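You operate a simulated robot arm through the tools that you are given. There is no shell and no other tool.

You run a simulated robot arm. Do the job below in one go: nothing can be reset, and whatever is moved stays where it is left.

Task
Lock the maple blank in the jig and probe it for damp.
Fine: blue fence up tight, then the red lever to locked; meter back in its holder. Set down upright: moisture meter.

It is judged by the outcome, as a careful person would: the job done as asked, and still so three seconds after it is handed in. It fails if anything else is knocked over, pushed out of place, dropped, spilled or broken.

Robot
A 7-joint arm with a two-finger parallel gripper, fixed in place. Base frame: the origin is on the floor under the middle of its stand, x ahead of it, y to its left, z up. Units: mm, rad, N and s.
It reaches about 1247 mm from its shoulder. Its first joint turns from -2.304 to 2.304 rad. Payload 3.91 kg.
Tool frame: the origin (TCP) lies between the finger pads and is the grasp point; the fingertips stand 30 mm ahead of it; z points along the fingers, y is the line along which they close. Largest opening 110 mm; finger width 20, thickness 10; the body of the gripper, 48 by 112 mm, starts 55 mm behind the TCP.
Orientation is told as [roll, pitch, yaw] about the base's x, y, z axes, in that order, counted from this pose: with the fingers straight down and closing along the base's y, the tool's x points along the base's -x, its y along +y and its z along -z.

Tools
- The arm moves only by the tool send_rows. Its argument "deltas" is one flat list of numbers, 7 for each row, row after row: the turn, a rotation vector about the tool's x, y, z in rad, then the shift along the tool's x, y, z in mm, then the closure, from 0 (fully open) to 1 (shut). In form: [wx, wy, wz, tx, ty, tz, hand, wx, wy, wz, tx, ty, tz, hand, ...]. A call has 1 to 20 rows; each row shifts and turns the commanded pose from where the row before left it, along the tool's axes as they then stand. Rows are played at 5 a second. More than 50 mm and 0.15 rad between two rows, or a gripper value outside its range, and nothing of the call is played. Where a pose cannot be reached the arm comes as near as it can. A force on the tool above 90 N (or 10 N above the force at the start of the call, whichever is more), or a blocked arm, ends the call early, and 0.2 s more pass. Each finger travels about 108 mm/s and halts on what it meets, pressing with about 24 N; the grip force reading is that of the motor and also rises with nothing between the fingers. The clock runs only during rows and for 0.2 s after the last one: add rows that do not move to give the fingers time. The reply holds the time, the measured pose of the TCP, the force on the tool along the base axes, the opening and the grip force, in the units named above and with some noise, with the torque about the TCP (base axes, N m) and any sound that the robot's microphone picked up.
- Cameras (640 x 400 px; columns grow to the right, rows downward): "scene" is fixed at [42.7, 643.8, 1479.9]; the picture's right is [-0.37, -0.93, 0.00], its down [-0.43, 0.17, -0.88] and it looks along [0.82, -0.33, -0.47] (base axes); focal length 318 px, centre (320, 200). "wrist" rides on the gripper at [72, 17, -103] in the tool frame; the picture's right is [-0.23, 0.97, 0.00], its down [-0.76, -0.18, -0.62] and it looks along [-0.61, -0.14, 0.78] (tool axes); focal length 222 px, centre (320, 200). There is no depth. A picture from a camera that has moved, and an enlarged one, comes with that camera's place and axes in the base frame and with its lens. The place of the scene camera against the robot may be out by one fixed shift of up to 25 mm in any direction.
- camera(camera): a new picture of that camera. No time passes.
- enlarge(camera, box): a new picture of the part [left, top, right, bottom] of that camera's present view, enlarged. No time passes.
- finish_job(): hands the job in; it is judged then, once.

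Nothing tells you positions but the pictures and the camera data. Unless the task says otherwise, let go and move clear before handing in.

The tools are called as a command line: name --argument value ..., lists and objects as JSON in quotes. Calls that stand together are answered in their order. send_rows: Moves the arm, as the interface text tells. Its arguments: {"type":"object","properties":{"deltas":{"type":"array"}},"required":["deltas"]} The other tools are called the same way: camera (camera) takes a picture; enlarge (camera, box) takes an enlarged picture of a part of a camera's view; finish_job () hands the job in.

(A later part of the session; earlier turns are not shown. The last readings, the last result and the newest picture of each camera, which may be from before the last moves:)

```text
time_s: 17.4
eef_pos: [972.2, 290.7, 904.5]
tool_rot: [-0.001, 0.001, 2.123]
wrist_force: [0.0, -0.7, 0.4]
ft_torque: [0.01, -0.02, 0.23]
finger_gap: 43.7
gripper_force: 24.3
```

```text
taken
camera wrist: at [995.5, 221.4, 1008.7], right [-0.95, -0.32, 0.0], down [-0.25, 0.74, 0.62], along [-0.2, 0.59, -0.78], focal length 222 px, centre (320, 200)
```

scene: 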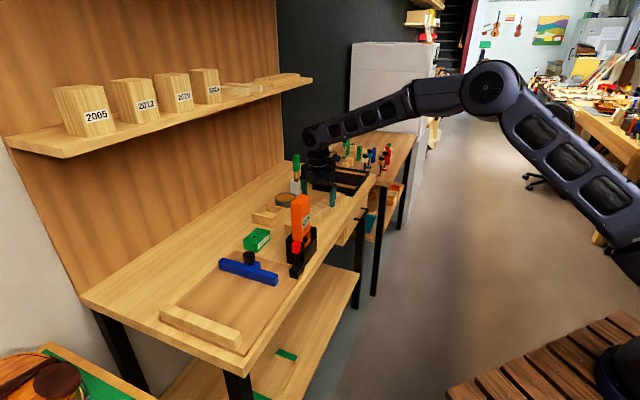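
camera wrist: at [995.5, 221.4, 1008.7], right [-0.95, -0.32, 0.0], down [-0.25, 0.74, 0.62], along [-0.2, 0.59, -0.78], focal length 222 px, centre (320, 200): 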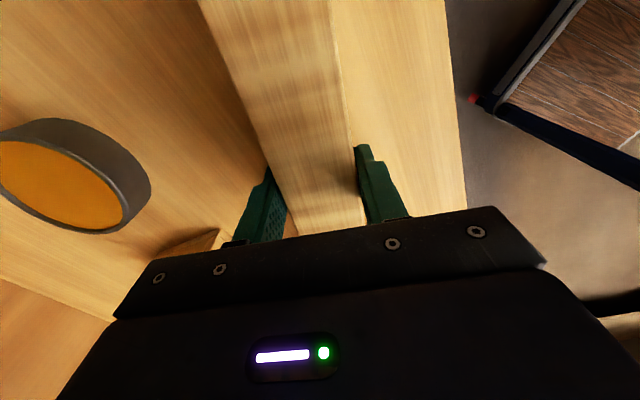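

Gripped at 43.7 mm with full grip force. I'll lift slowly and check the hold.

send_rows --deltas '[0, 0, 0, 0, 0, -10, 0.8, 0, 0, 0, 0, 0, -20, 0.8, 0, 0, 0, 0, 0, -30, 0.8, 0, 0, 0, 0, 0, 0, 0.8]'

camera --camera "wrist"

camera --camera "scene"

```text
time_s: 18.4
eef_pos: [973.8, 292.9, 967.0]
tool_rot: [0.001, 0.001, 2.123]
wrist_force: [0.5, -1.3, -4.8]
ft_torque: [0.02, 0.0, -0.02]
finger_gap: 44.1
gripper_force: 23.8
```

```text
taken
camera wrist: at [997.4, 221.9, 1069.5], right [-0.95, -0.32, 0.0], down [-0.25, 0.74, 0.62], along [-0.2, 0.59, -0.78], focal length 222 px, centre (320, 200)
```

wrist: 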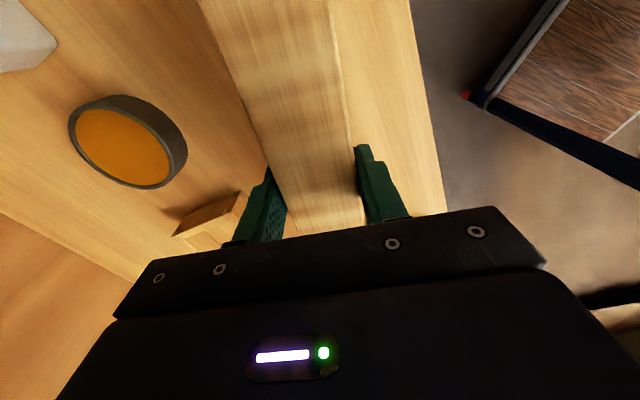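

```text
taken
```

scene: 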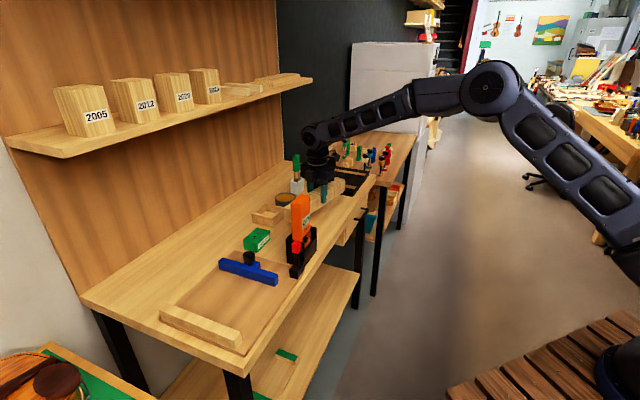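

Hold is good: 4.8 N weight and near-zero torque, so it's held at its balance point. Lifting above the meter height and turning to the jig orientation.

send_rows --deltas '[0, 0, 0, 0, 0, -41, 0.8, 0, 0, 0, 0, 0, -41, 0.8, 0, 0, 0, 0, 0, -41, 0.8, 0, 0, 0, 0, 0, -41, 0.8, 0, 0, 0, 0, 0, -41, 0.8, 0, 0, 0.12, 0, 0, 0, 0.8, 0, 0, 0.12, 0, 0, 0, 0.8, 0, 0, 0.12, 0, 0, 0, 0.8, 0, 0, 0.12, 0, 0, 0, 0.8, 0, 0, 0.12, 0, 0, 0, 0.8, 0, 0, 0.12, 0, 0, 0, 0.8, 0, 0, 0.12, 0, 0, 0, 0.8, 0, 0, 0.12, 0, 0, 0, 0.8, 0, 0, 0.12, 0, 0, 0, 0.8, 0, 0, 0.12, 0, 0, 0, 0.8, 0, 0, 0.12, 0, 0, 0, 0.8, 0, 0, 0.02, 0, 0, 0, 0.8, 0, 0, 0, 0, 0, 0, 0.8]'

camera --camera "wrist"

camera --camera "scene"

```text
time_s: 22.2
eef_pos: [971.5, 294.0, 1169.5]
tool_rot: [0.001, 0.001, 0.781]
wrist_force: [-1.0, 0.1, -3.7]
ft_torque: [-0.01, 0.02, -0.05]
finger_gap: 43.8
gripper_force: 24.0
```

```text
taken
camera wrist: at [909.6, 254.2, 1273.8], right [-0.53, 0.85, 0.0], down [0.67, 0.41, 0.62], along [0.53, 0.33, -0.78], focal length 222 px, centre (320, 200)
```

wrist: 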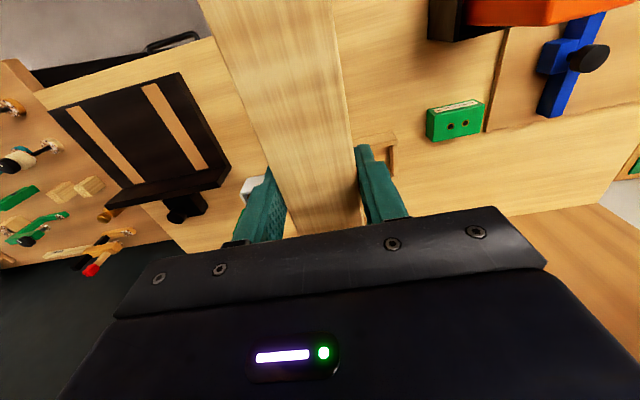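

```text
taken
```

scene: 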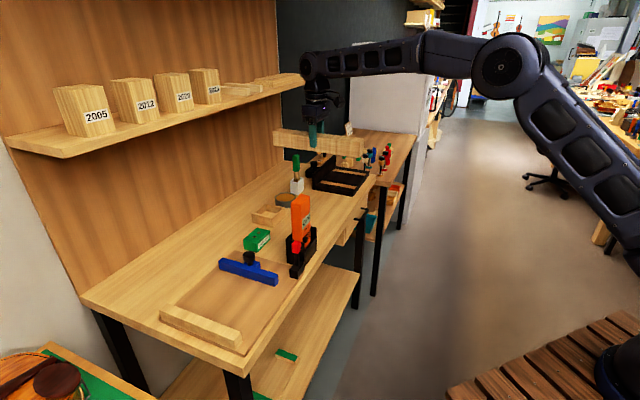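

send_rows --deltas '[0, 0, 0, 0, 43, 0, 0.8, 0, 0, 0, 0, 43, 0, 0.8, 0, 0, 0, 0, 43, 0, 0.8, 0, 0, 0, 0, 43, 0, 0.8, 0, 0, 0, 0, 43, 0, 0.8, 0, 0, 0, -5, 43, 0, 0.8, 0, 0, 0, -8, 43, 0, 0.8, 0, 0, 0, -8, 43, 0, 0.8, 0, 0, 0, -8, 43, 0, 0.8, 0, 0, 0, -8, 43, 0, 0.8, 0, 0, 0, -8, 43, 0, 0.8, 0, 0, 0, 0, 0, 0, 0.8]'

camera --camera "wrist"

camera --camera "scene"

```text
time_s: 24.8
eef_pos: [670.3, 660.8, 1170.3]
tool_rot: [0.0, -0.003, 0.784]
wrist_force: [-0.7, -0.6, -4.1]
ft_torque: [0.02, -0.02, 0.01]
finger_gap: 44.2
gripper_force: 24.5
```

```text
taken
camera wrist: at [607.3, 622.4, 1273.3], right [-0.53, 0.85, 0.0], down [0.67, 0.41, 0.62], along [0.53, 0.33, -0.78], focal length 222 px, centre (320, 200)
```

wrist: 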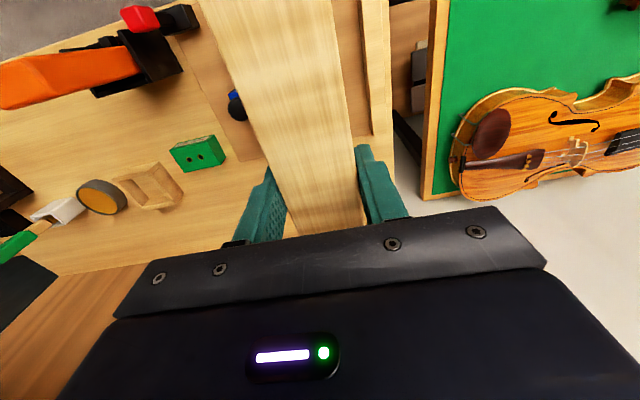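

```text
taken
```

scene: 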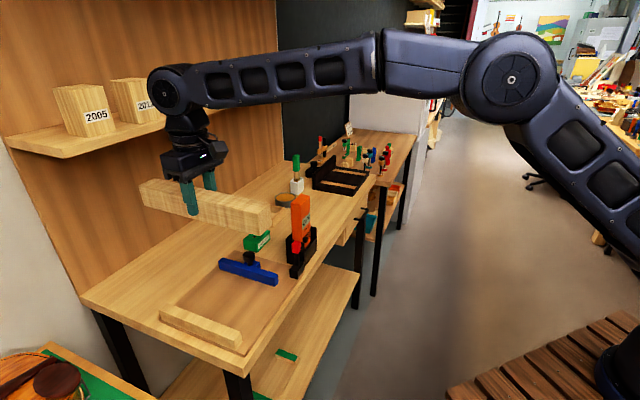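

Positioned over the jig midway between stop and fence. Descending to just above the plate, then checking.

send_rows --deltas '[0, 0, 0, 0, 0, 39, 0.8, 0, 0, 0, 0, 0, 39, 0.8, 0, 0, 0, 0, 0, 39, 0.8, 0, 0, 0, 0, 0, 39, 0.8, 0, 0, 0, 0, 0, 39, 0.8, 0, 0, 0, 0, 0, 35, 0.8, 0, 0, 0, 0, 0, 0, 0.8]'

camera --camera "wrist"

enlarge --camera "scene" --box '[130, 150, 350, 360]'

```text
time_s: 26.4
eef_pos: [672.1, 660.5, 941.2]
tool_rot: [-0.001, 0.0, 0.783]
wrist_force: [0.5, -0.1, -3.2]
ft_torque: [0.01, -0.01, -0.01]
finger_gap: 43.8
gripper_force: 24.2
```

```text
taken
camera wrist: at [609.0, 621.2, 1044.8], right [-0.53, 0.85, 0.0], down [0.67, 0.41, 0.62], along [0.53, 0.33, -0.78], focal length 222 px, centre (320, 200)
```

wrist: 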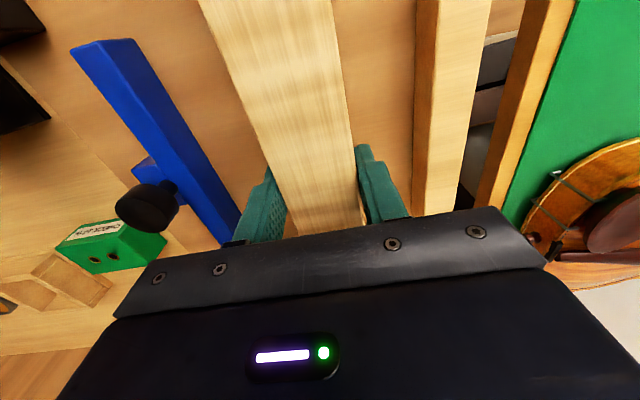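

```text
1.90 times, centred on (240, 255) of scene
camera zoom: at [42.7, 643.8, 1479.9], right [-0.37, -0.93, 0.0], down [-0.43, 0.17, -0.88], along [0.82, -0.33, -0.47], focal length 606 px, centre (472, 95)
```

zoom: 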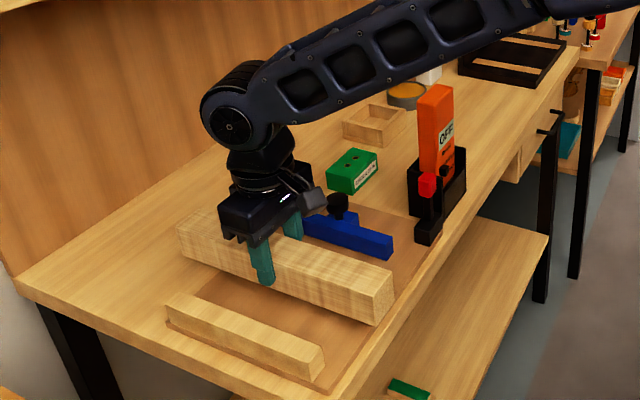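

The blank is parallel to the stop and fence. I'll shift it closer to the stop (leaving room for the finger), then lower gently until it rests on the plate.

send_rows --deltas '[0, 0, 0, 0, 14, 0, 0.8, 0, 0, 0, 0, 14, 0, 0.8, 0, 0, 0, 0, 0, 12, 0.8, 0, 0, 0, 0, 0, 8, 0.8, 0, 0, 0, 0, 0, 0, 0.8]'

camera --camera "wrist"

enlarge --camera "scene" --box '[140, 200, 300, 350]'

```text
time_s: 27.6
eef_pos: [650.7, 679.3, 921.4]
tool_rot: [0.0, 0.0, 0.784]
wrist_force: [-0.5, 1.1, -4.1]
ft_torque: [0.01, 0.03, -0.01]
finger_gap: 44.0
gripper_force: 23.8
```

```text
taken
camera wrist: at [588.0, 641.0, 1025.0], right [-0.53, 0.85, 0.0], down [0.67, 0.41, 0.62], along [0.53, 0.33, -0.78], focal length 222 px, centre (320, 200)
```

wrist: 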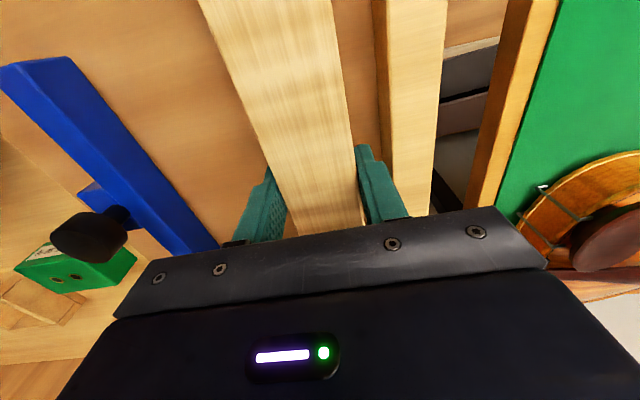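

```text
2.67 times, centred on (220, 275) of scene
camera zoom: at [42.7, 643.8, 1479.9], right [-0.37, -0.93, 0.0], down [-0.43, 0.17, -0.88], along [0.82, -0.33, -0.47], focal length 848 px, centre (587, 0)
```

zoom: 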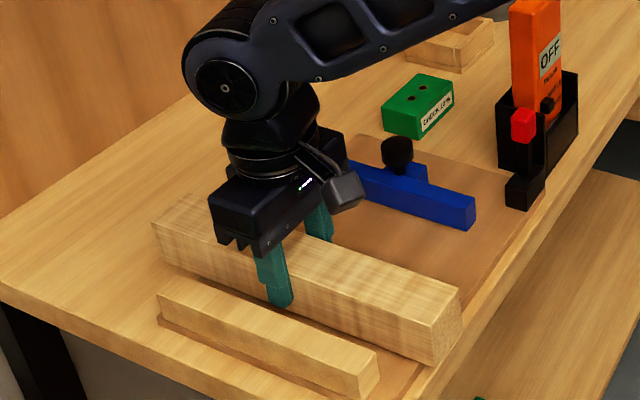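

send_rows --deltas '[0, 0, 0, 0, 0, 2, 0.8, 0, 0, 0, 0, 0, 2, 0.8, 0, 0, 0, 0, 0, 0, 0.8]'

send_rows --deltas '[0, 0, 0, 0, 0, 1.5, 0.8, 0, 0, 0, 0, 0, 1.5, 0.8, 0, 0, 0, 0, 0, 0, 0.8]'

```text
time_s: 28.4
eef_pos: [651.6, 679.9, 917.4]
tool_rot: [0.0, 0.0, 0.784]
wrist_force: [-0.7, -0.3, -1.9]
ft_torque: [0.08, -0.1, 0.0]
finger_gap: 43.8
gripper_force: 24.0
```

```text
time_s: 29.2
eef_pos: [651.0, 680.5, 916.8]
tool_rot: [0.0, -0.003, 0.784]
wrist_force: [3.6, 0.0, 19.5]
ft_torque: [-0.06, -0.12, 0.05]
finger_gap: 43.5
gripper_force: 24.5
```

Contact with the plate at TCP z≈917. I'll relieve the pressure and open only part way so the fingers don't hit the stop.

send_rows --deltas '[0, 0, 0, 0, 0, -2.5, 0.8, 0, 0, 0, 0, 0, 0, 0.8]'

send_rows --deltas '[0, 0, 0, 0, 0, 0, 0.57, 0, 0, 0, 0, 0, 0, 0.5, 0, 0, 0, 0, 0, 0, 0.5, 0, 0, 0, 0, 0, 0, 0.5]'

camera --camera "wrist"

enlarge --camera "scene" --box '[140, 200, 300, 350]'

```text
time_s: 29.8
eef_pos: [650.4, 678.7, 916.2]
tool_rot: [0.0, 0.002, 0.784]
wrist_force: [1.7, -0.2, -0.9]
ft_torque: [0.23, -0.19, -0.11]
finger_gap: 43.9
gripper_force: 24.3
```

```text
time_s: 30.8
eef_pos: [652.0, 680.0, 916.9]
tool_rot: [0.001, 0.0, 0.784]
wrist_force: [-0.7, 0.3, -0.2]
ft_torque: [-0.01, 0.02, 0.04]
finger_gap: 55.0
gripper_force: 0.1
```

```text
taken
camera wrist: at [588.0, 640.6, 1020.4], right [-0.53, 0.85, 0.0], down [0.67, 0.41, 0.62], along [0.53, 0.33, -0.78], focal length 222 px, centre (320, 200)
```

wrist: 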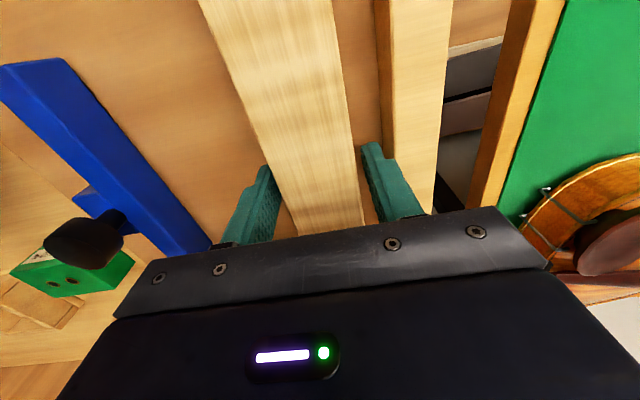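

```text
2.67 times, centred on (220, 275) of scene
camera zoom: at [42.7, 643.8, 1479.9], right [-0.37, -0.93, 0.0], down [-0.43, 0.17, -0.88], along [0.82, -0.33, -0.47], focal length 848 px, centre (587, 0)
```

zoom: 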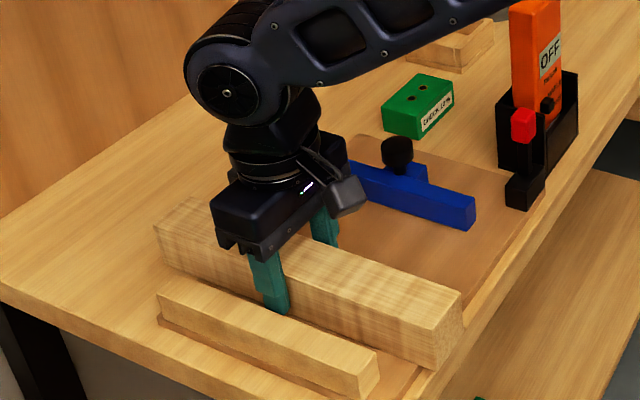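

The blank rests in the jig, released, and I'll lift clear. Next I go behind the fence (its rear block face at about u=150, v=940) with fingers closed, at height, and check before lowering.

send_rows --deltas '[0, 0, 0, 0, 0, -20, 0.5, 0, 0, 0, 0, 0, -40, 0.5, 0, 0, 0, 0, 0, -45, 0.5, 0, 0, 0, 0, -41, 0, 1, 0, 0, 0, 0, -41, 0, 1, 0, 0, 0, 0, -41, 0, 1, 0, 0, 0, 0, -41, 0, 1, 0, 0, 0, 0, -41, 0, 1, 0, 0, 0, 0, 0, 0, 1]'

camera --camera "wrist"

enlarge --camera "scene" --box '[140, 180, 330, 350]'

```text
time_s: 32.8
eef_pos: [793.5, 535.8, 1020.9]
tool_rot: [-0.001, 0.001, 0.784]
wrist_force: [-0.6, -0.5, 0.3]
ft_torque: [0.01, 0.02, 0.01]
finger_gap: 0.0
gripper_force: 23.9
```

```text
taken
camera wrist: at [731.1, 497.0, 1124.8], right [-0.53, 0.85, 0.0], down [0.66, 0.41, 0.62], along [0.53, 0.33, -0.78], focal length 222 px, centre (320, 200)
```

wrist: 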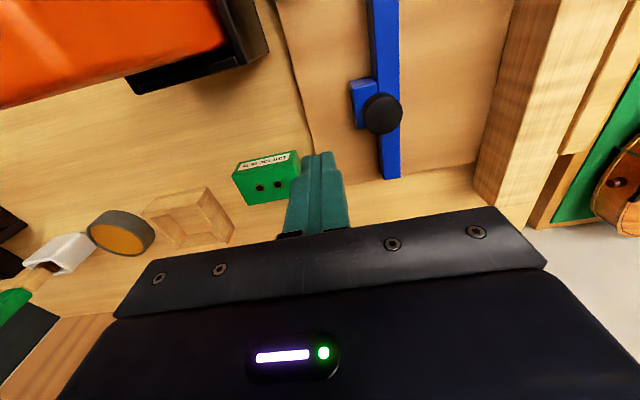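

```text
2.35 times, centred on (235, 265) of scene
camera zoom: at [42.7, 643.8, 1479.9], right [-0.37, -0.93, 0.0], down [-0.43, 0.17, -0.88], along [0.82, -0.33, -0.47], focal length 748 px, centre (520, 47)
```

zoom: 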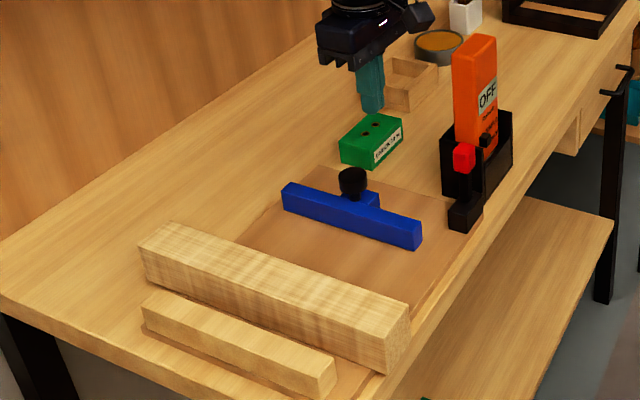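

I'm about 30 mm behind the fence's rear block, centred on it. Lowering to push height in stages.

send_rows --deltas '[0, 0, 0, 0, 0, 35, 1, 0, 0, 0, 0, 0, 30, 1, 0, 0, 0, 0, 0, 20, 1, 0, 0, 0, 0, 0, 10, 1, 0, 0, 0, 0, 0, 0, 1]'

camera --camera "wrist"

enlarge --camera "scene" --box '[200, 190, 330, 290]'

```text
time_s: 34.0
eef_pos: [797.2, 534.3, 924.9]
tool_rot: [0.0, 0.0, 0.785]
wrist_force: [-0.6, 1.0, 0.7]
ft_torque: [-0.01, 0.04, 0.01]
finger_gap: 0.0
gripper_force: 24.0
```

```text
taken
camera wrist: at [733.6, 495.9, 1029.1], right [-0.53, 0.85, 0.0], down [0.67, 0.41, 0.62], along [0.53, 0.33, -0.78], focal length 222 px, centre (320, 200)
```

wrist: 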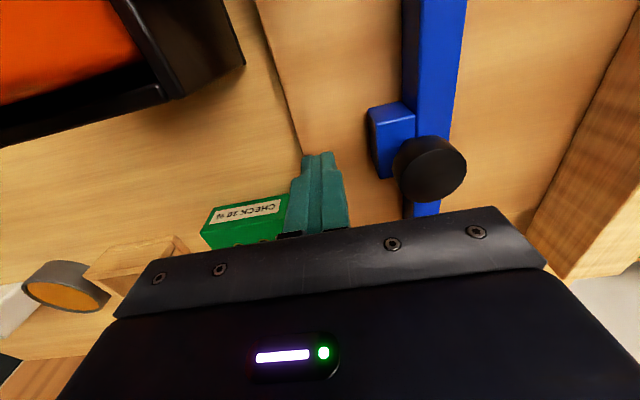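

```text
4.00 times, centred on (265, 240) of scene
camera zoom: at [42.7, 643.8, 1479.9], right [-0.37, -0.93, 0.0], down [-0.43, 0.17, -0.88], along [0.82, -0.33, -0.47], focal length 1271 px, centre (540, 40)
```

zoom: 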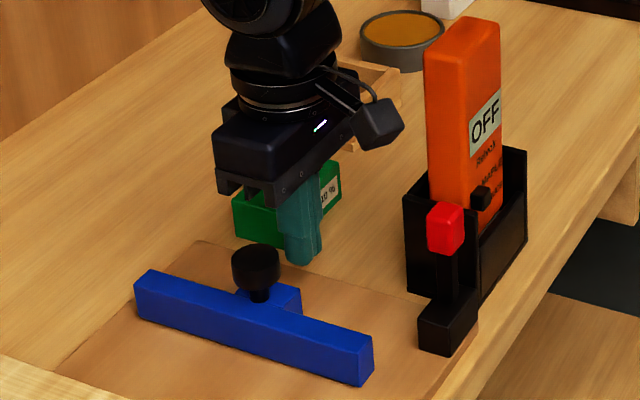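

send_rows --deltas '[0, 0, 0, 0, 0, 5, 1, 0, 0, 0, 0, 0, 4, 1, 0, 0, 0, 0, 0, 3, 1, 0, 0, 0, 0, 0, 0, 1]'

enlarge --camera "scene" --box '[220, 210, 300, 280]'

enlarge --camera "wrist" --box '[270, 80, 480, 240]'

```text
time_s: 35.0
eef_pos: [796.4, 533.9, 915.2]
tool_rot: [-0.002, 0.0, 0.784]
wrist_force: [0.0, 0.0, 0.2]
ft_torque: [-0.01, -0.01, -0.01]
finger_gap: 0.3
gripper_force: 24.4
```

```text
5.71 times, centred on (260, 245) of scene
camera zoom: at [42.7, 643.8, 1479.9], right [-0.37, -0.93, 0.0], down [-0.43, 0.17, -0.88], along [0.82, -0.33, -0.47], focal length 1816 px, centre (663, -57)
```

zoom: 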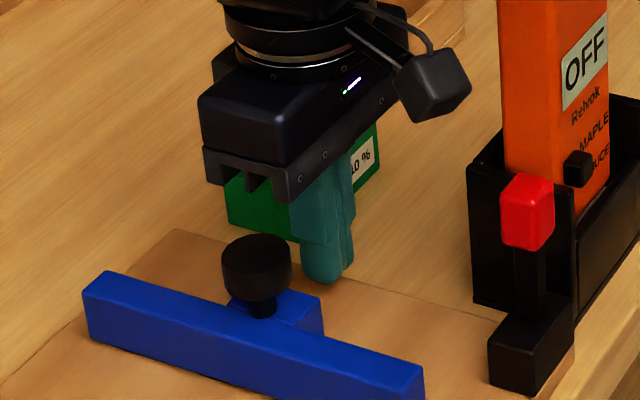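

```text
2.50 times, centred on (375, 160) of wrist
camera zoom: at [733.5, 495.5, 1017.7], right [-0.53, 0.85, 0.0], down [0.67, 0.41, 0.62], along [0.53, 0.33, -0.78], focal length 555 px, centre (182, 300)
```

zoom: 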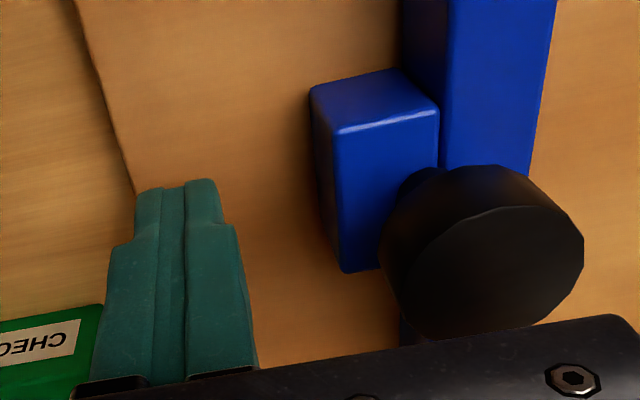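

Fingers are level with the rear block. Pushing the fence toward the blank in measured steps, watching the force.

send_rows --deltas '[0, 0, 0, 0, 12, 0, 1, 0, 0, 0, 0, 10, 0, 1, 0, 0, 0, 0, 8, 0, 1, 0, 0, 0, 0, 5, 0, 1, 0, 0, 0, 0, 0, 0, 1]'

enlarge --camera "scene" --box '[180, 210, 320, 320]'

camera --camera "wrist"

```text
time_s: 36.2
eef_pos: [771.1, 559.4, 915.3]
tool_rot: [0.0, 0.001, 0.783]
wrist_force: [0.6, -0.3, -0.5]
ft_torque: [0.03, -0.03, 0.03]
finger_gap: 0.1
gripper_force: 23.8
```

```text
3.64 times, centred on (250, 265) of scene
camera zoom: at [42.7, 643.8, 1479.9], right [-0.37, -0.93, 0.0], down [-0.43, 0.17, -0.88], along [0.82, -0.33, -0.47], focal length 1156 px, centre (574, -36)
```

zoom: 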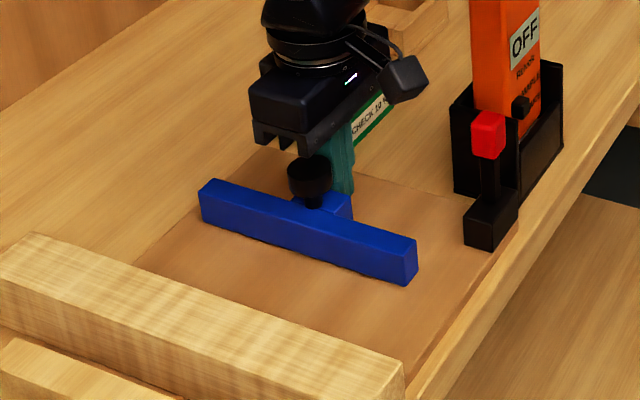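

```text
taken
camera wrist: at [708.1, 520.1, 1017.6], right [-0.53, 0.85, 0.0], down [0.67, 0.41, 0.62], along [0.53, 0.33, -0.78], focal length 222 px, centre (320, 200)
```

wrist: 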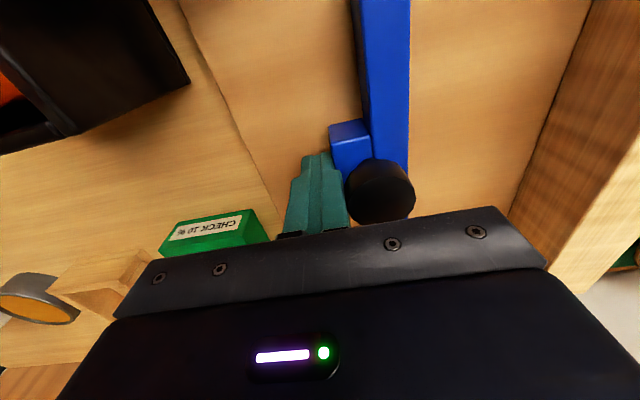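

send_rows --deltas '[0, 0, 0, 0, 5, 0, 1, 0, 0, 0, 0, 5, 0, 1, 0, 0, 0, 0, 5, 0, 1]'

enlarge --camera "scene" --box '[180, 210, 320, 320]'

enlarge --camera "wrist" --box '[270, 80, 480, 240]'

```text
time_s: 37.0
eef_pos: [762.4, 569.3, 914.6]
tool_rot: [-0.001, -0.001, 0.783]
wrist_force: [1.5, -0.6, -0.4]
ft_torque: [0.02, -0.01, 0.0]
finger_gap: 0.1
gripper_force: 24.2
```

```text
3.64 times, centred on (250, 265) of scene
camera zoom: at [42.7, 643.8, 1479.9], right [-0.37, -0.93, 0.0], down [-0.43, 0.17, -0.88], along [0.82, -0.33, -0.47], focal length 1156 px, centre (574, -36)
```

zoom: 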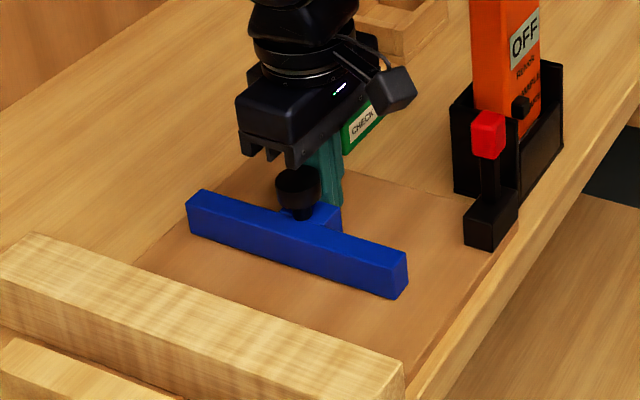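

```text
2.50 times, centred on (375, 160) of wrist
camera zoom: at [698.3, 530.4, 1017.7], right [-0.53, 0.85, 0.0], down [0.67, 0.41, 0.62], along [0.53, 0.33, -0.78], focal length 555 px, centre (182, 300)
```

zoom: 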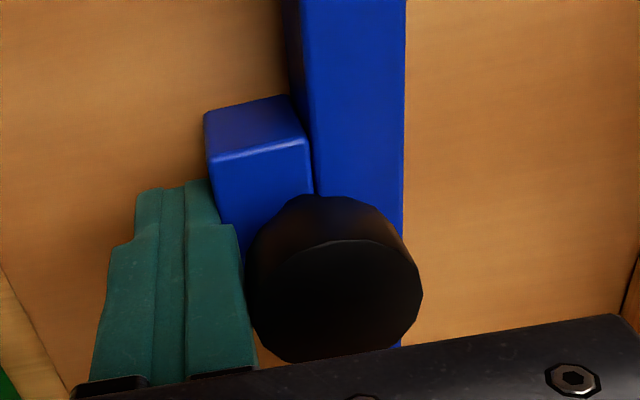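

The fence slides smoothly and stays square. Continuing the push.

send_rows --deltas '[0, 0, 0, 0, 10, 0, 1, 0, 0, 0, 0, 10, 0, 1, 0, 0, 0, 0, 10, 0, 1, 0, 0, 0, 0, 10, 0, 1, 0, 0, 0, 0, 10, 0, 1, 0, 0, 0, 0, 10, 0, 1, 0, 0, 0, 0, 10, 0, 1, 0, 0, 0, 0, 0, 0, 1]'

enlarge --camera "scene" --box '[140, 210, 320, 350]'

camera --camera "wrist"

```text
time_s: 38.8
eef_pos: [710.7, 618.7, 916.4]
tool_rot: [0.001, 0.0, 0.784]
wrist_force: [-1.0, 0.3, -0.3]
ft_torque: [0.0, -0.01, 0.0]
finger_gap: 0.0
gripper_force: 24.1
```

```text
2.86 times, centred on (230, 280) of scene
camera zoom: at [42.7, 643.8, 1479.9], right [-0.37, -0.93, 0.0], down [-0.43, 0.17, -0.88], along [0.82, -0.33, -0.47], focal length 908 px, centre (577, -29)
```

zoom: 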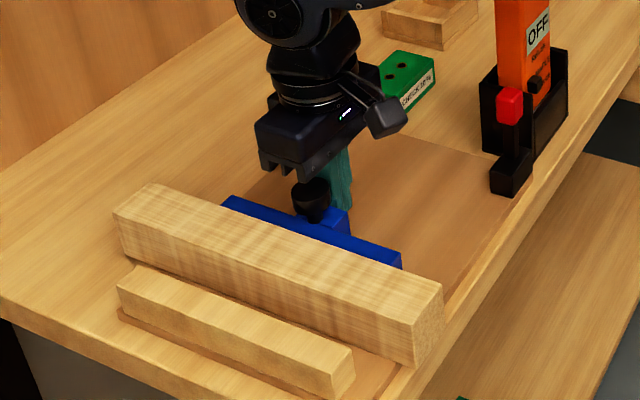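

```text
taken
camera wrist: at [647.6, 580.4, 1018.5], right [-0.53, 0.85, 0.0], down [0.67, 0.41, 0.62], along [0.53, 0.33, -0.78], focal length 222 px, centre (320, 200)
```

wrist: 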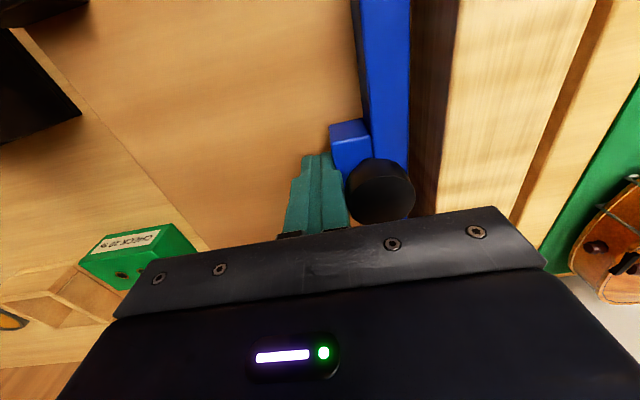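

send_rows --deltas '[0, 0, 0, 0, 6, 0, 1, 0, 0, 0, 0, 6, 0, 1, 0, 0, 0, 0, 6, 0, 1, 0, 0, 0, 0, 6, 0, 1]'

enlarge --camera "scene" --box '[140, 210, 320, 350]'

camera --camera "wrist"

```text
time_s: 39.8
eef_pos: [694.3, 637.1, 914.2]
tool_rot: [-0.001, 0.001, 0.785]
wrist_force: [0.9, -0.3, 1.5]
ft_torque: [-0.03, 0.02, -0.02]
finger_gap: 0.0
gripper_force: 24.2
```

```text
2.86 times, centred on (230, 280) of scene
camera zoom: at [42.7, 643.8, 1479.9], right [-0.37, -0.93, 0.0], down [-0.43, 0.17, -0.88], along [0.82, -0.33, -0.47], focal length 908 px, centre (577, -29)
```

zoom: 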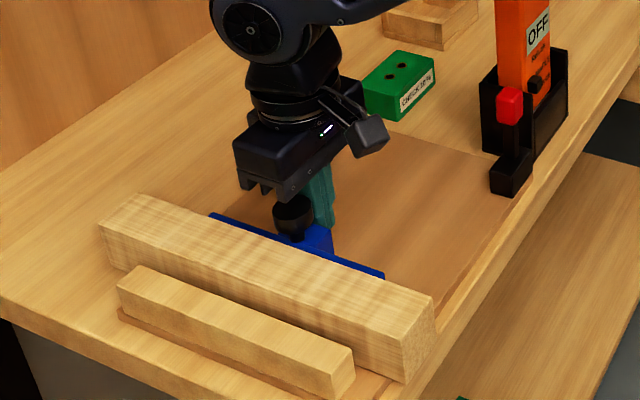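

```text
taken
camera wrist: at [631.0, 597.9, 1017.8], right [-0.53, 0.85, 0.0], down [0.66, 0.41, 0.62], along [0.53, 0.33, -0.78], focal length 222 px, centre (320, 200)
```

wrist: 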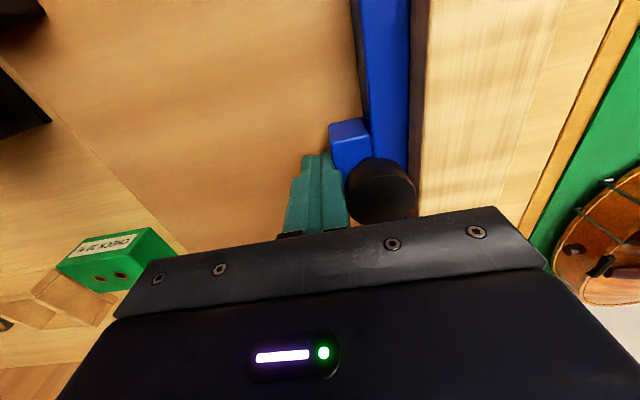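

The fence has reached the blank and is carrying it toward the stop. Continuing in small steps until the force rises.

send_rows --deltas '[0, 0, 0, 0, 4, 0, 1, 0, 0, 0, 0, 4, 0, 1]'

enlarge --camera "scene" --box '[140, 250, 280, 350]'

```text
time_s: 40.4
eef_pos: [689.1, 642.9, 914.5]
tool_rot: [0.001, -0.001, 0.784]
wrist_force: [2.0, -1.3, 0.0]
ft_torque: [-0.05, -0.01, 0.0]
finger_gap: 0.0
gripper_force: 24.1
```

```text
4.00 times, centred on (210, 300) of scene
camera zoom: at [42.7, 643.8, 1479.9], right [-0.37, -0.93, 0.0], down [-0.43, 0.17, -0.88], along [0.82, -0.33, -0.47], focal length 1271 px, centre (760, -200)
```

zoom: 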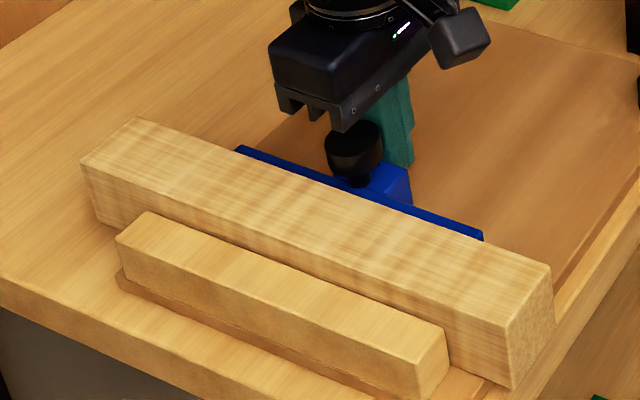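

send_rows --deltas '[0, 0, 0, 0, 3, 0, 1, 0, 0, 0, 0, 3, 0, 1, 0, 0, 0, 0, 0, 0, 1]'

send_rows --deltas '[0, 0, 0, 0, 2.5, 0, 1, 0, 0, 0, 0, 2.5, 0, 1]'

enlarge --camera "scene" --box '[140, 250, 280, 350]'

camera --camera "wrist"

```text
time_s: 41.2
eef_pos: [687.3, 644.4, 915.1]
tool_rot: [-0.002, 0.001, 0.78]
wrist_force: [21.5, -35.3, 7.2]
ft_torque: [0.59, 0.4, 0.22]
finger_gap: 0.1
gripper_force: 23.5
```

```text
time_s: 41.8
eef_pos: [687.2, 644.9, 915.9]
tool_rot: [-0.004, 0.0, 0.777]
wrist_force: [41.2, -62.8, 6.2]
ft_torque: [0.99, 0.74, 0.34]
finger_gap: 0.0
gripper_force: 24.0
```

```text
4.00 times, centred on (210, 300) of scene
camera zoom: at [42.7, 643.8, 1479.9], right [-0.37, -0.93, 0.0], down [-0.43, 0.17, -0.88], along [0.82, -0.33, -0.47], focal length 1271 px, centre (760, -200)
```

zoom: 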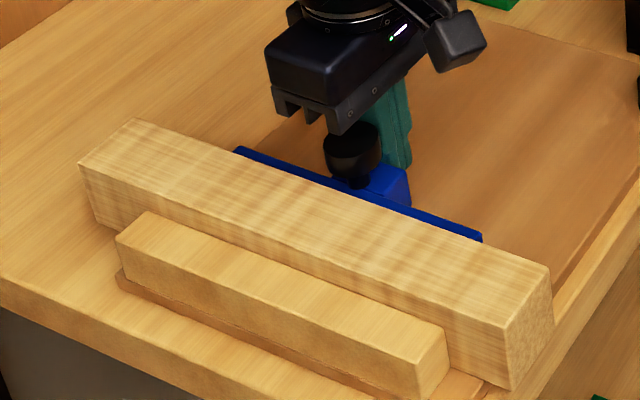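

```text
taken
camera wrist: at [624.0, 605.4, 1017.8], right [-0.52, 0.85, 0.0], down [0.67, 0.41, 0.62], along [0.53, 0.32, -0.78], focal length 222 px, centre (320, 200)
```

wrist: 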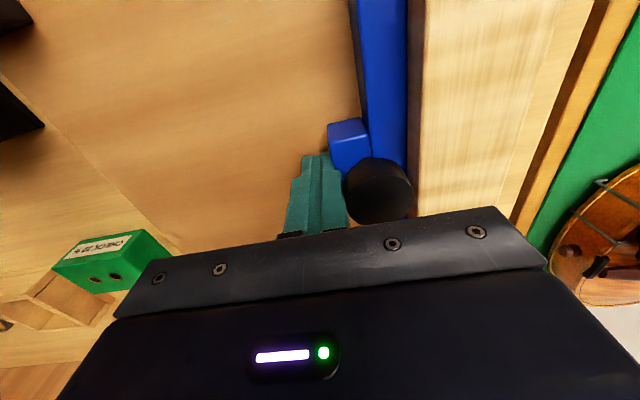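

Force rose to 75 N with no further motion: fence, blank and stop are tight. I'll back off the gripper and check the fence stays.

send_rows --deltas '[0, 0, 0, 0, -5, 0, 1, 0, 0, 0, 0, -8, 0, 1, 0, 0, 0, 0, -10, 0, 1, 0, 0, 0, 0, -10, 0, 1, 0, 0, 0, 0, 0, 0, 1]'

enlarge --camera "scene" --box '[140, 250, 280, 350]'

camera --camera "wrist"

```text
time_s: 43.0
eef_pos: [702.6, 627.8, 914.6]
tool_rot: [0.002, 0.0, 0.783]
wrist_force: [-0.1, -0.3, -0.6]
ft_torque: [-0.01, 0.03, 0.01]
finger_gap: 0.0
gripper_force: 23.7
```

```text
4.00 times, centred on (210, 300) of scene
camera zoom: at [42.7, 643.8, 1479.9], right [-0.37, -0.93, 0.0], down [-0.43, 0.17, -0.88], along [0.82, -0.33, -0.47], focal length 1271 px, centre (760, -200)
```

zoom: 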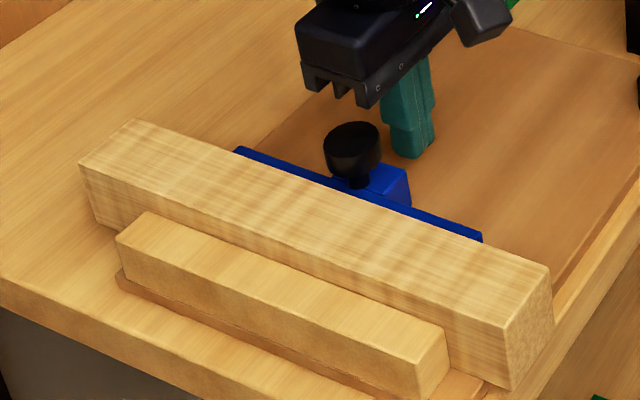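

```text
taken
camera wrist: at [640.7, 588.1, 1017.6], right [-0.53, 0.85, 0.0], down [0.67, 0.41, 0.62], along [0.53, 0.33, -0.78], focal length 222 px, centre (320, 200)
```

wrist: 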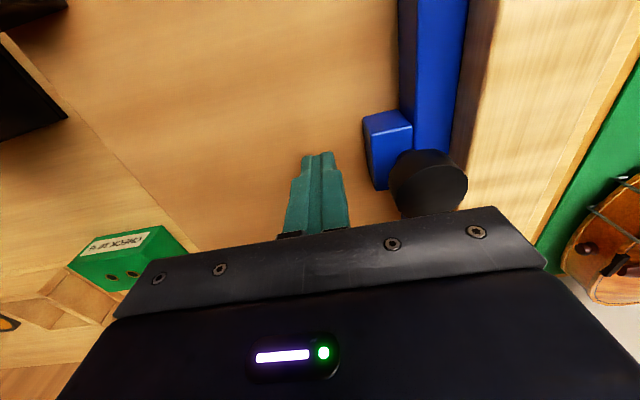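

Fence holds its position tight against the blank. Now the lever: I'll rise and go over it (u≈165, v≈822) with fingers part open to straddle its red tip, keeping clear of the meter.

send_rows --deltas '[0, 0, 0, 0, 0, -40, 1, 0, 0, 0, 0, 0, -50, 1, 0, 0, 0, 0, 0, -50, 1, 0, 0, 0, 29.5, -28, 0, 0.45, 0, 0, 0, 29.5, -28, 0, 0.45, 0, 0, 0, 29.5, -28, 0, 0.45, 0, 0, 0, 29.5, -28, 0, 0.45, 0, 0, 0, 0, 0, 0, 0.45]'

camera --camera "wrist"

enlarge --camera "scene" --box '[220, 150, 360, 290]'

```text
time_s: 44.8
eef_pos: [699.6, 463.1, 1055.0]
tool_rot: [-0.001, 0.002, 0.784]
wrist_force: [0.1, -0.1, -0.3]
ft_torque: [-0.02, 0.05, 0.0]
finger_gap: 60.6
gripper_force: 0.0
```

```text
taken
camera wrist: at [636.4, 423.9, 1157.5], right [-0.53, 0.85, 0.0], down [0.66, 0.41, 0.62], along [0.53, 0.33, -0.78], focal length 222 px, centre (320, 200)
```

wrist: 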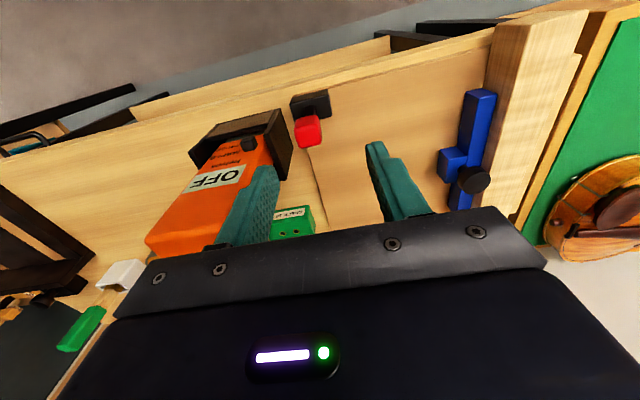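

```text
2.86 times, centred on (290, 220) of scene
camera zoom: at [42.7, 643.8, 1479.9], right [-0.37, -0.93, 0.0], down [-0.43, 0.17, -0.88], along [0.82, -0.33, -0.47], focal length 908 px, centre (406, 143)
```

zoom: 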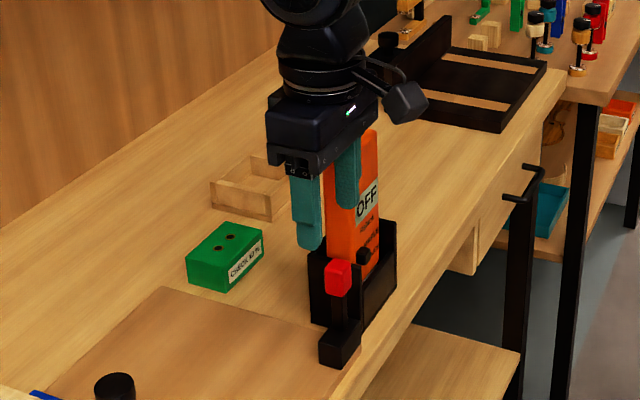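

enlarge --camera "wrist" --box '[260, 70, 360, 170]'

```text
4.00 times, centred on (310, 120) of wrist
camera zoom: at [636.4, 423.9, 1157.5], right [-0.53, 0.85, 0.0], down [0.66, 0.41, 0.62], along [0.53, 0.33, -0.78], focal length 888 px, centre (360, 520)
```

zoom: 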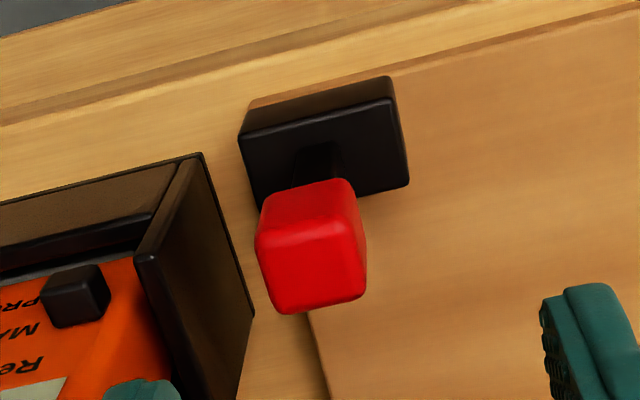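

Lever tip sits between the finger lines. Descending to its height.

send_rows --deltas '[0, 0, 0, 0, 1, 30, 0.45, 0, 0, 0, 0, 1, 25, 0.45, 0, 0, 0, 0, 0, 13, 0.45, 0, 0, 0, 0, 0, 0, 0.45]'

camera --camera "wrist"

enlarge --camera "scene" --box '[240, 170, 340, 290]'

```text
time_s: 45.8
eef_pos: [698.3, 464.3, 985.0]
tool_rot: [-0.002, 0.0, 0.784]
wrist_force: [0.7, 0.2, 0.3]
ft_torque: [0.03, -0.01, -0.02]
finger_gap: 60.6
gripper_force: 0.0
```

```text
taken
camera wrist: at [635.0, 425.3, 1088.7], right [-0.53, 0.85, 0.0], down [0.67, 0.41, 0.62], along [0.53, 0.33, -0.78], focal length 222 px, centre (320, 200)
```

wrist: 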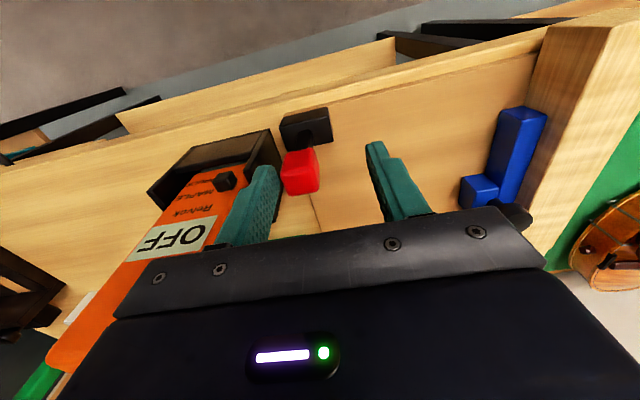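

```text
3.33 times, centred on (290, 230) of scene
camera zoom: at [42.7, 643.8, 1479.9], right [-0.37, -0.93, 0.0], down [-0.43, 0.17, -0.88], along [0.82, -0.33, -0.47], focal length 1060 px, centre (420, 100)
```

zoom: 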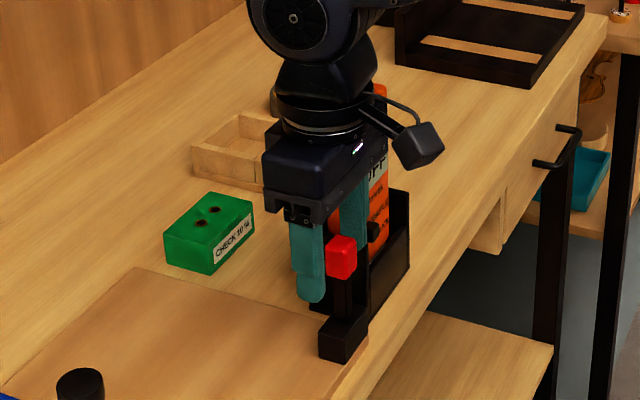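

send_rows --deltas '[0, 0, 0, 0, 4, 0, 0.45, 0, 0, 0, 0, 4, 0, 0.45, 0, 0, 0, 0, 4, 0, 0.45, 0, 0, 0, 0, 0, 0, 0.45]'

camera --camera "wrist"

enlarge --camera "scene" --box '[240, 170, 340, 290]'

```text
time_s: 46.8
eef_pos: [689.8, 472.4, 985.7]
tool_rot: [0.001, 0.0, 0.782]
wrist_force: [8.8, -14.2, 0.0]
ft_torque: [-0.38, -0.02, -0.04]
finger_gap: 68.6
gripper_force: 7.7
```

```text
taken
camera wrist: at [627.6, 433.2, 1089.2], right [-0.52, 0.85, 0.0], down [0.67, 0.41, 0.62], along [0.53, 0.33, -0.78], focal length 222 px, centre (320, 200)
```

wrist: 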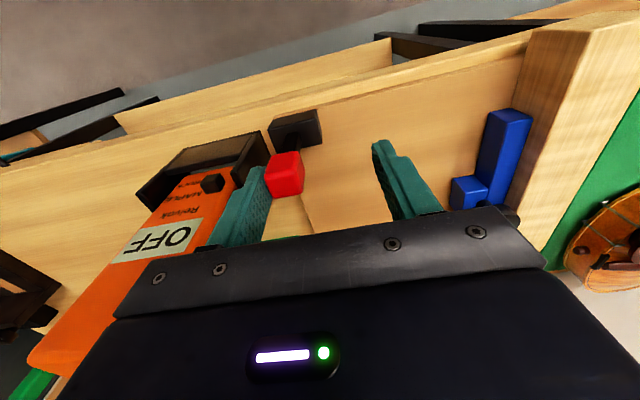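

```text
3.33 times, centred on (290, 230) of scene
camera zoom: at [42.7, 643.8, 1479.9], right [-0.37, -0.93, 0.0], down [-0.43, 0.17, -0.88], along [0.82, -0.33, -0.47], focal length 1060 px, centre (420, 100)
```

zoom: 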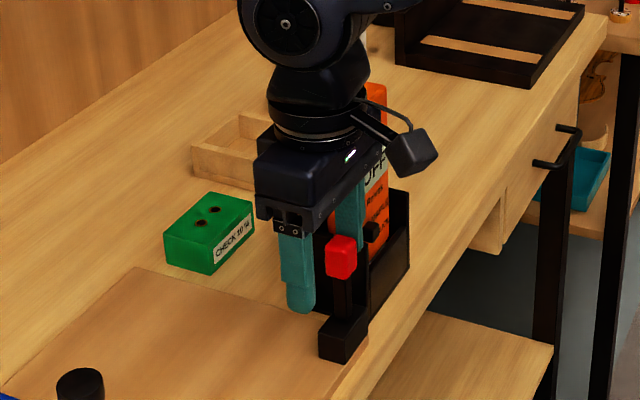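

Pushing along the bench the lever does not give (the finger yielded instead), so it must hinge across the bench. I'll back off, rise, turn the gripper 90° so the fingers straddle the tip front-to-back.

send_rows --deltas '[0, 0, 0, 0, -6, 0, 0.45, 0, 0, 0, 0, -6, 0, 0.45, 0, 0, 0, 0, 2, -10, 0.45, 0, 0, 0, 0, 0, -40, 0.45, 0, 0, 0, 0, 0, -40, 0.45, 0, 0, 0.143, 0, 0, 0, 0.45, 0, 0, 0.143, 0, 0, 0, 0.45, 0, 0, 0.143, 0, 0, 0, 0.45, 0, 0, 0.143, 0, 0, 0, 0.45, 0, 0, 0.143, 0, 0, 0, 0.45, 0, 0, 0.143, 0, 0, 0, 0.45, 0, 0, 0.143, 0, 0, 0, 0.45, 0, 0, 0.143, 0, 0, 0, 0.45, 0, 0, 0.143, 0, 0, 0, 0.45, 0, 0, 0.143, 0, 0, 0, 0.45, 0, 0, 0.14, 0, 0, 0, 0.45, 0, 0, 0, 0, 0, 0, 0.45]'

camera --camera "wrist"

enlarge --camera "scene" --box '[220, 150, 360, 290]'

```text
time_s: 50.4
eef_pos: [698.1, 465.6, 1076.2]
tool_rot: [0.001, 0.0, -0.787]
wrist_force: [0.4, 0.8, 0.1]
ft_torque: [0.02, -0.01, 0.0]
finger_gap: 60.4
gripper_force: 0.0
```

```text
taken
camera wrist: at [657.9, 530.3, 1179.8], right [0.85, 0.53, 0.0], down [0.41, -0.67, 0.62], along [0.33, -0.53, -0.78], focal length 222 px, centre (320, 200)
```

wrist: 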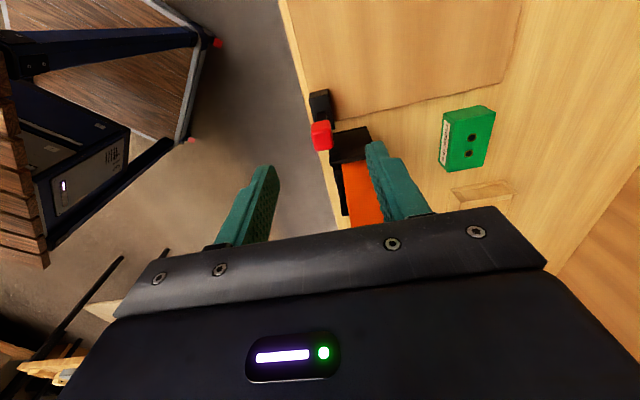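

```text
2.86 times, centred on (290, 220) of scene
camera zoom: at [42.7, 643.8, 1479.9], right [-0.37, -0.93, 0.0], down [-0.43, 0.17, -0.88], along [0.82, -0.33, -0.47], focal length 908 px, centre (406, 143)
```

zoom: 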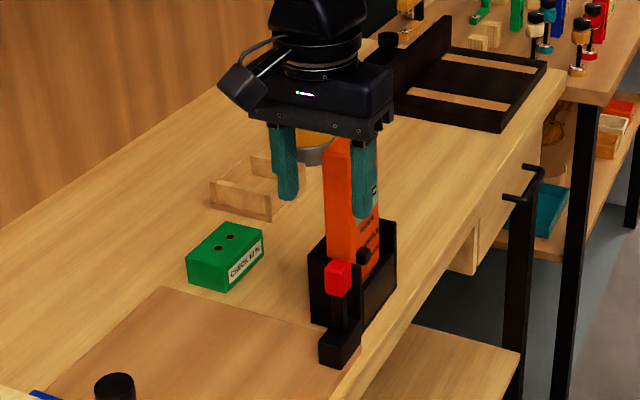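

The view is now along the bench, tip at u≈177, v≈821. Descending to straddle it front/back.

send_rows --deltas '[0, 0, 0, -12.6, -1.4, 0, 0.45, 0, 0, 0, 0, 0, 35, 0.45, 0, 0, 0, 0, 0, 35, 0.45, 0, 0, 0, 0, 0, 20, 0.45, 0, 0, 0, 0, 0, 0, 0.45]'

camera --camera "wrist"

enlarge --camera "scene" --box '[240, 170, 340, 290]'

```text
time_s: 51.6
eef_pos: [703.6, 458.5, 986.9]
tool_rot: [0.001, 0.0, -0.787]
wrist_force: [0.7, -0.1, -0.5]
ft_torque: [-0.02, 0.0, -0.02]
finger_gap: 60.4
gripper_force: 0.0
```

```text
taken
camera wrist: at [665.1, 520.1, 1090.4], right [0.85, 0.53, 0.0], down [0.41, -0.66, 0.62], along [0.33, -0.53, -0.78], focal length 222 px, centre (320, 200)
```

wrist: 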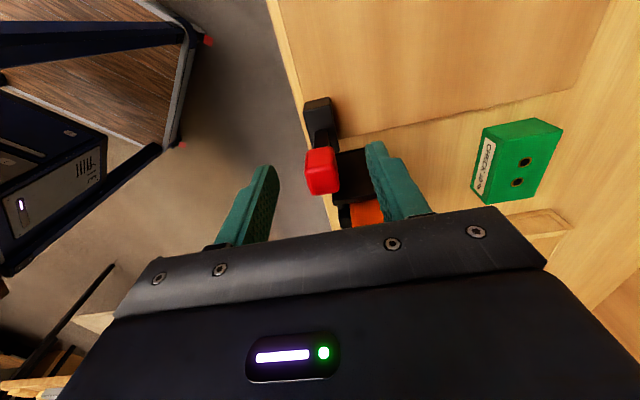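

```text
3.33 times, centred on (290, 230) of scene
camera zoom: at [42.7, 643.8, 1479.9], right [-0.37, -0.93, 0.0], down [-0.43, 0.17, -0.88], along [0.82, -0.33, -0.47], focal length 1060 px, centre (420, 100)
```

zoom: 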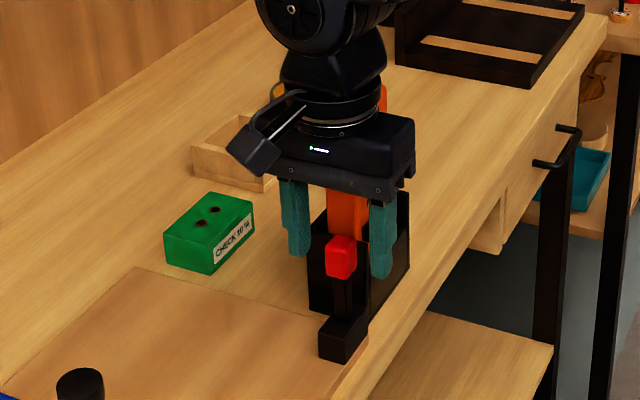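

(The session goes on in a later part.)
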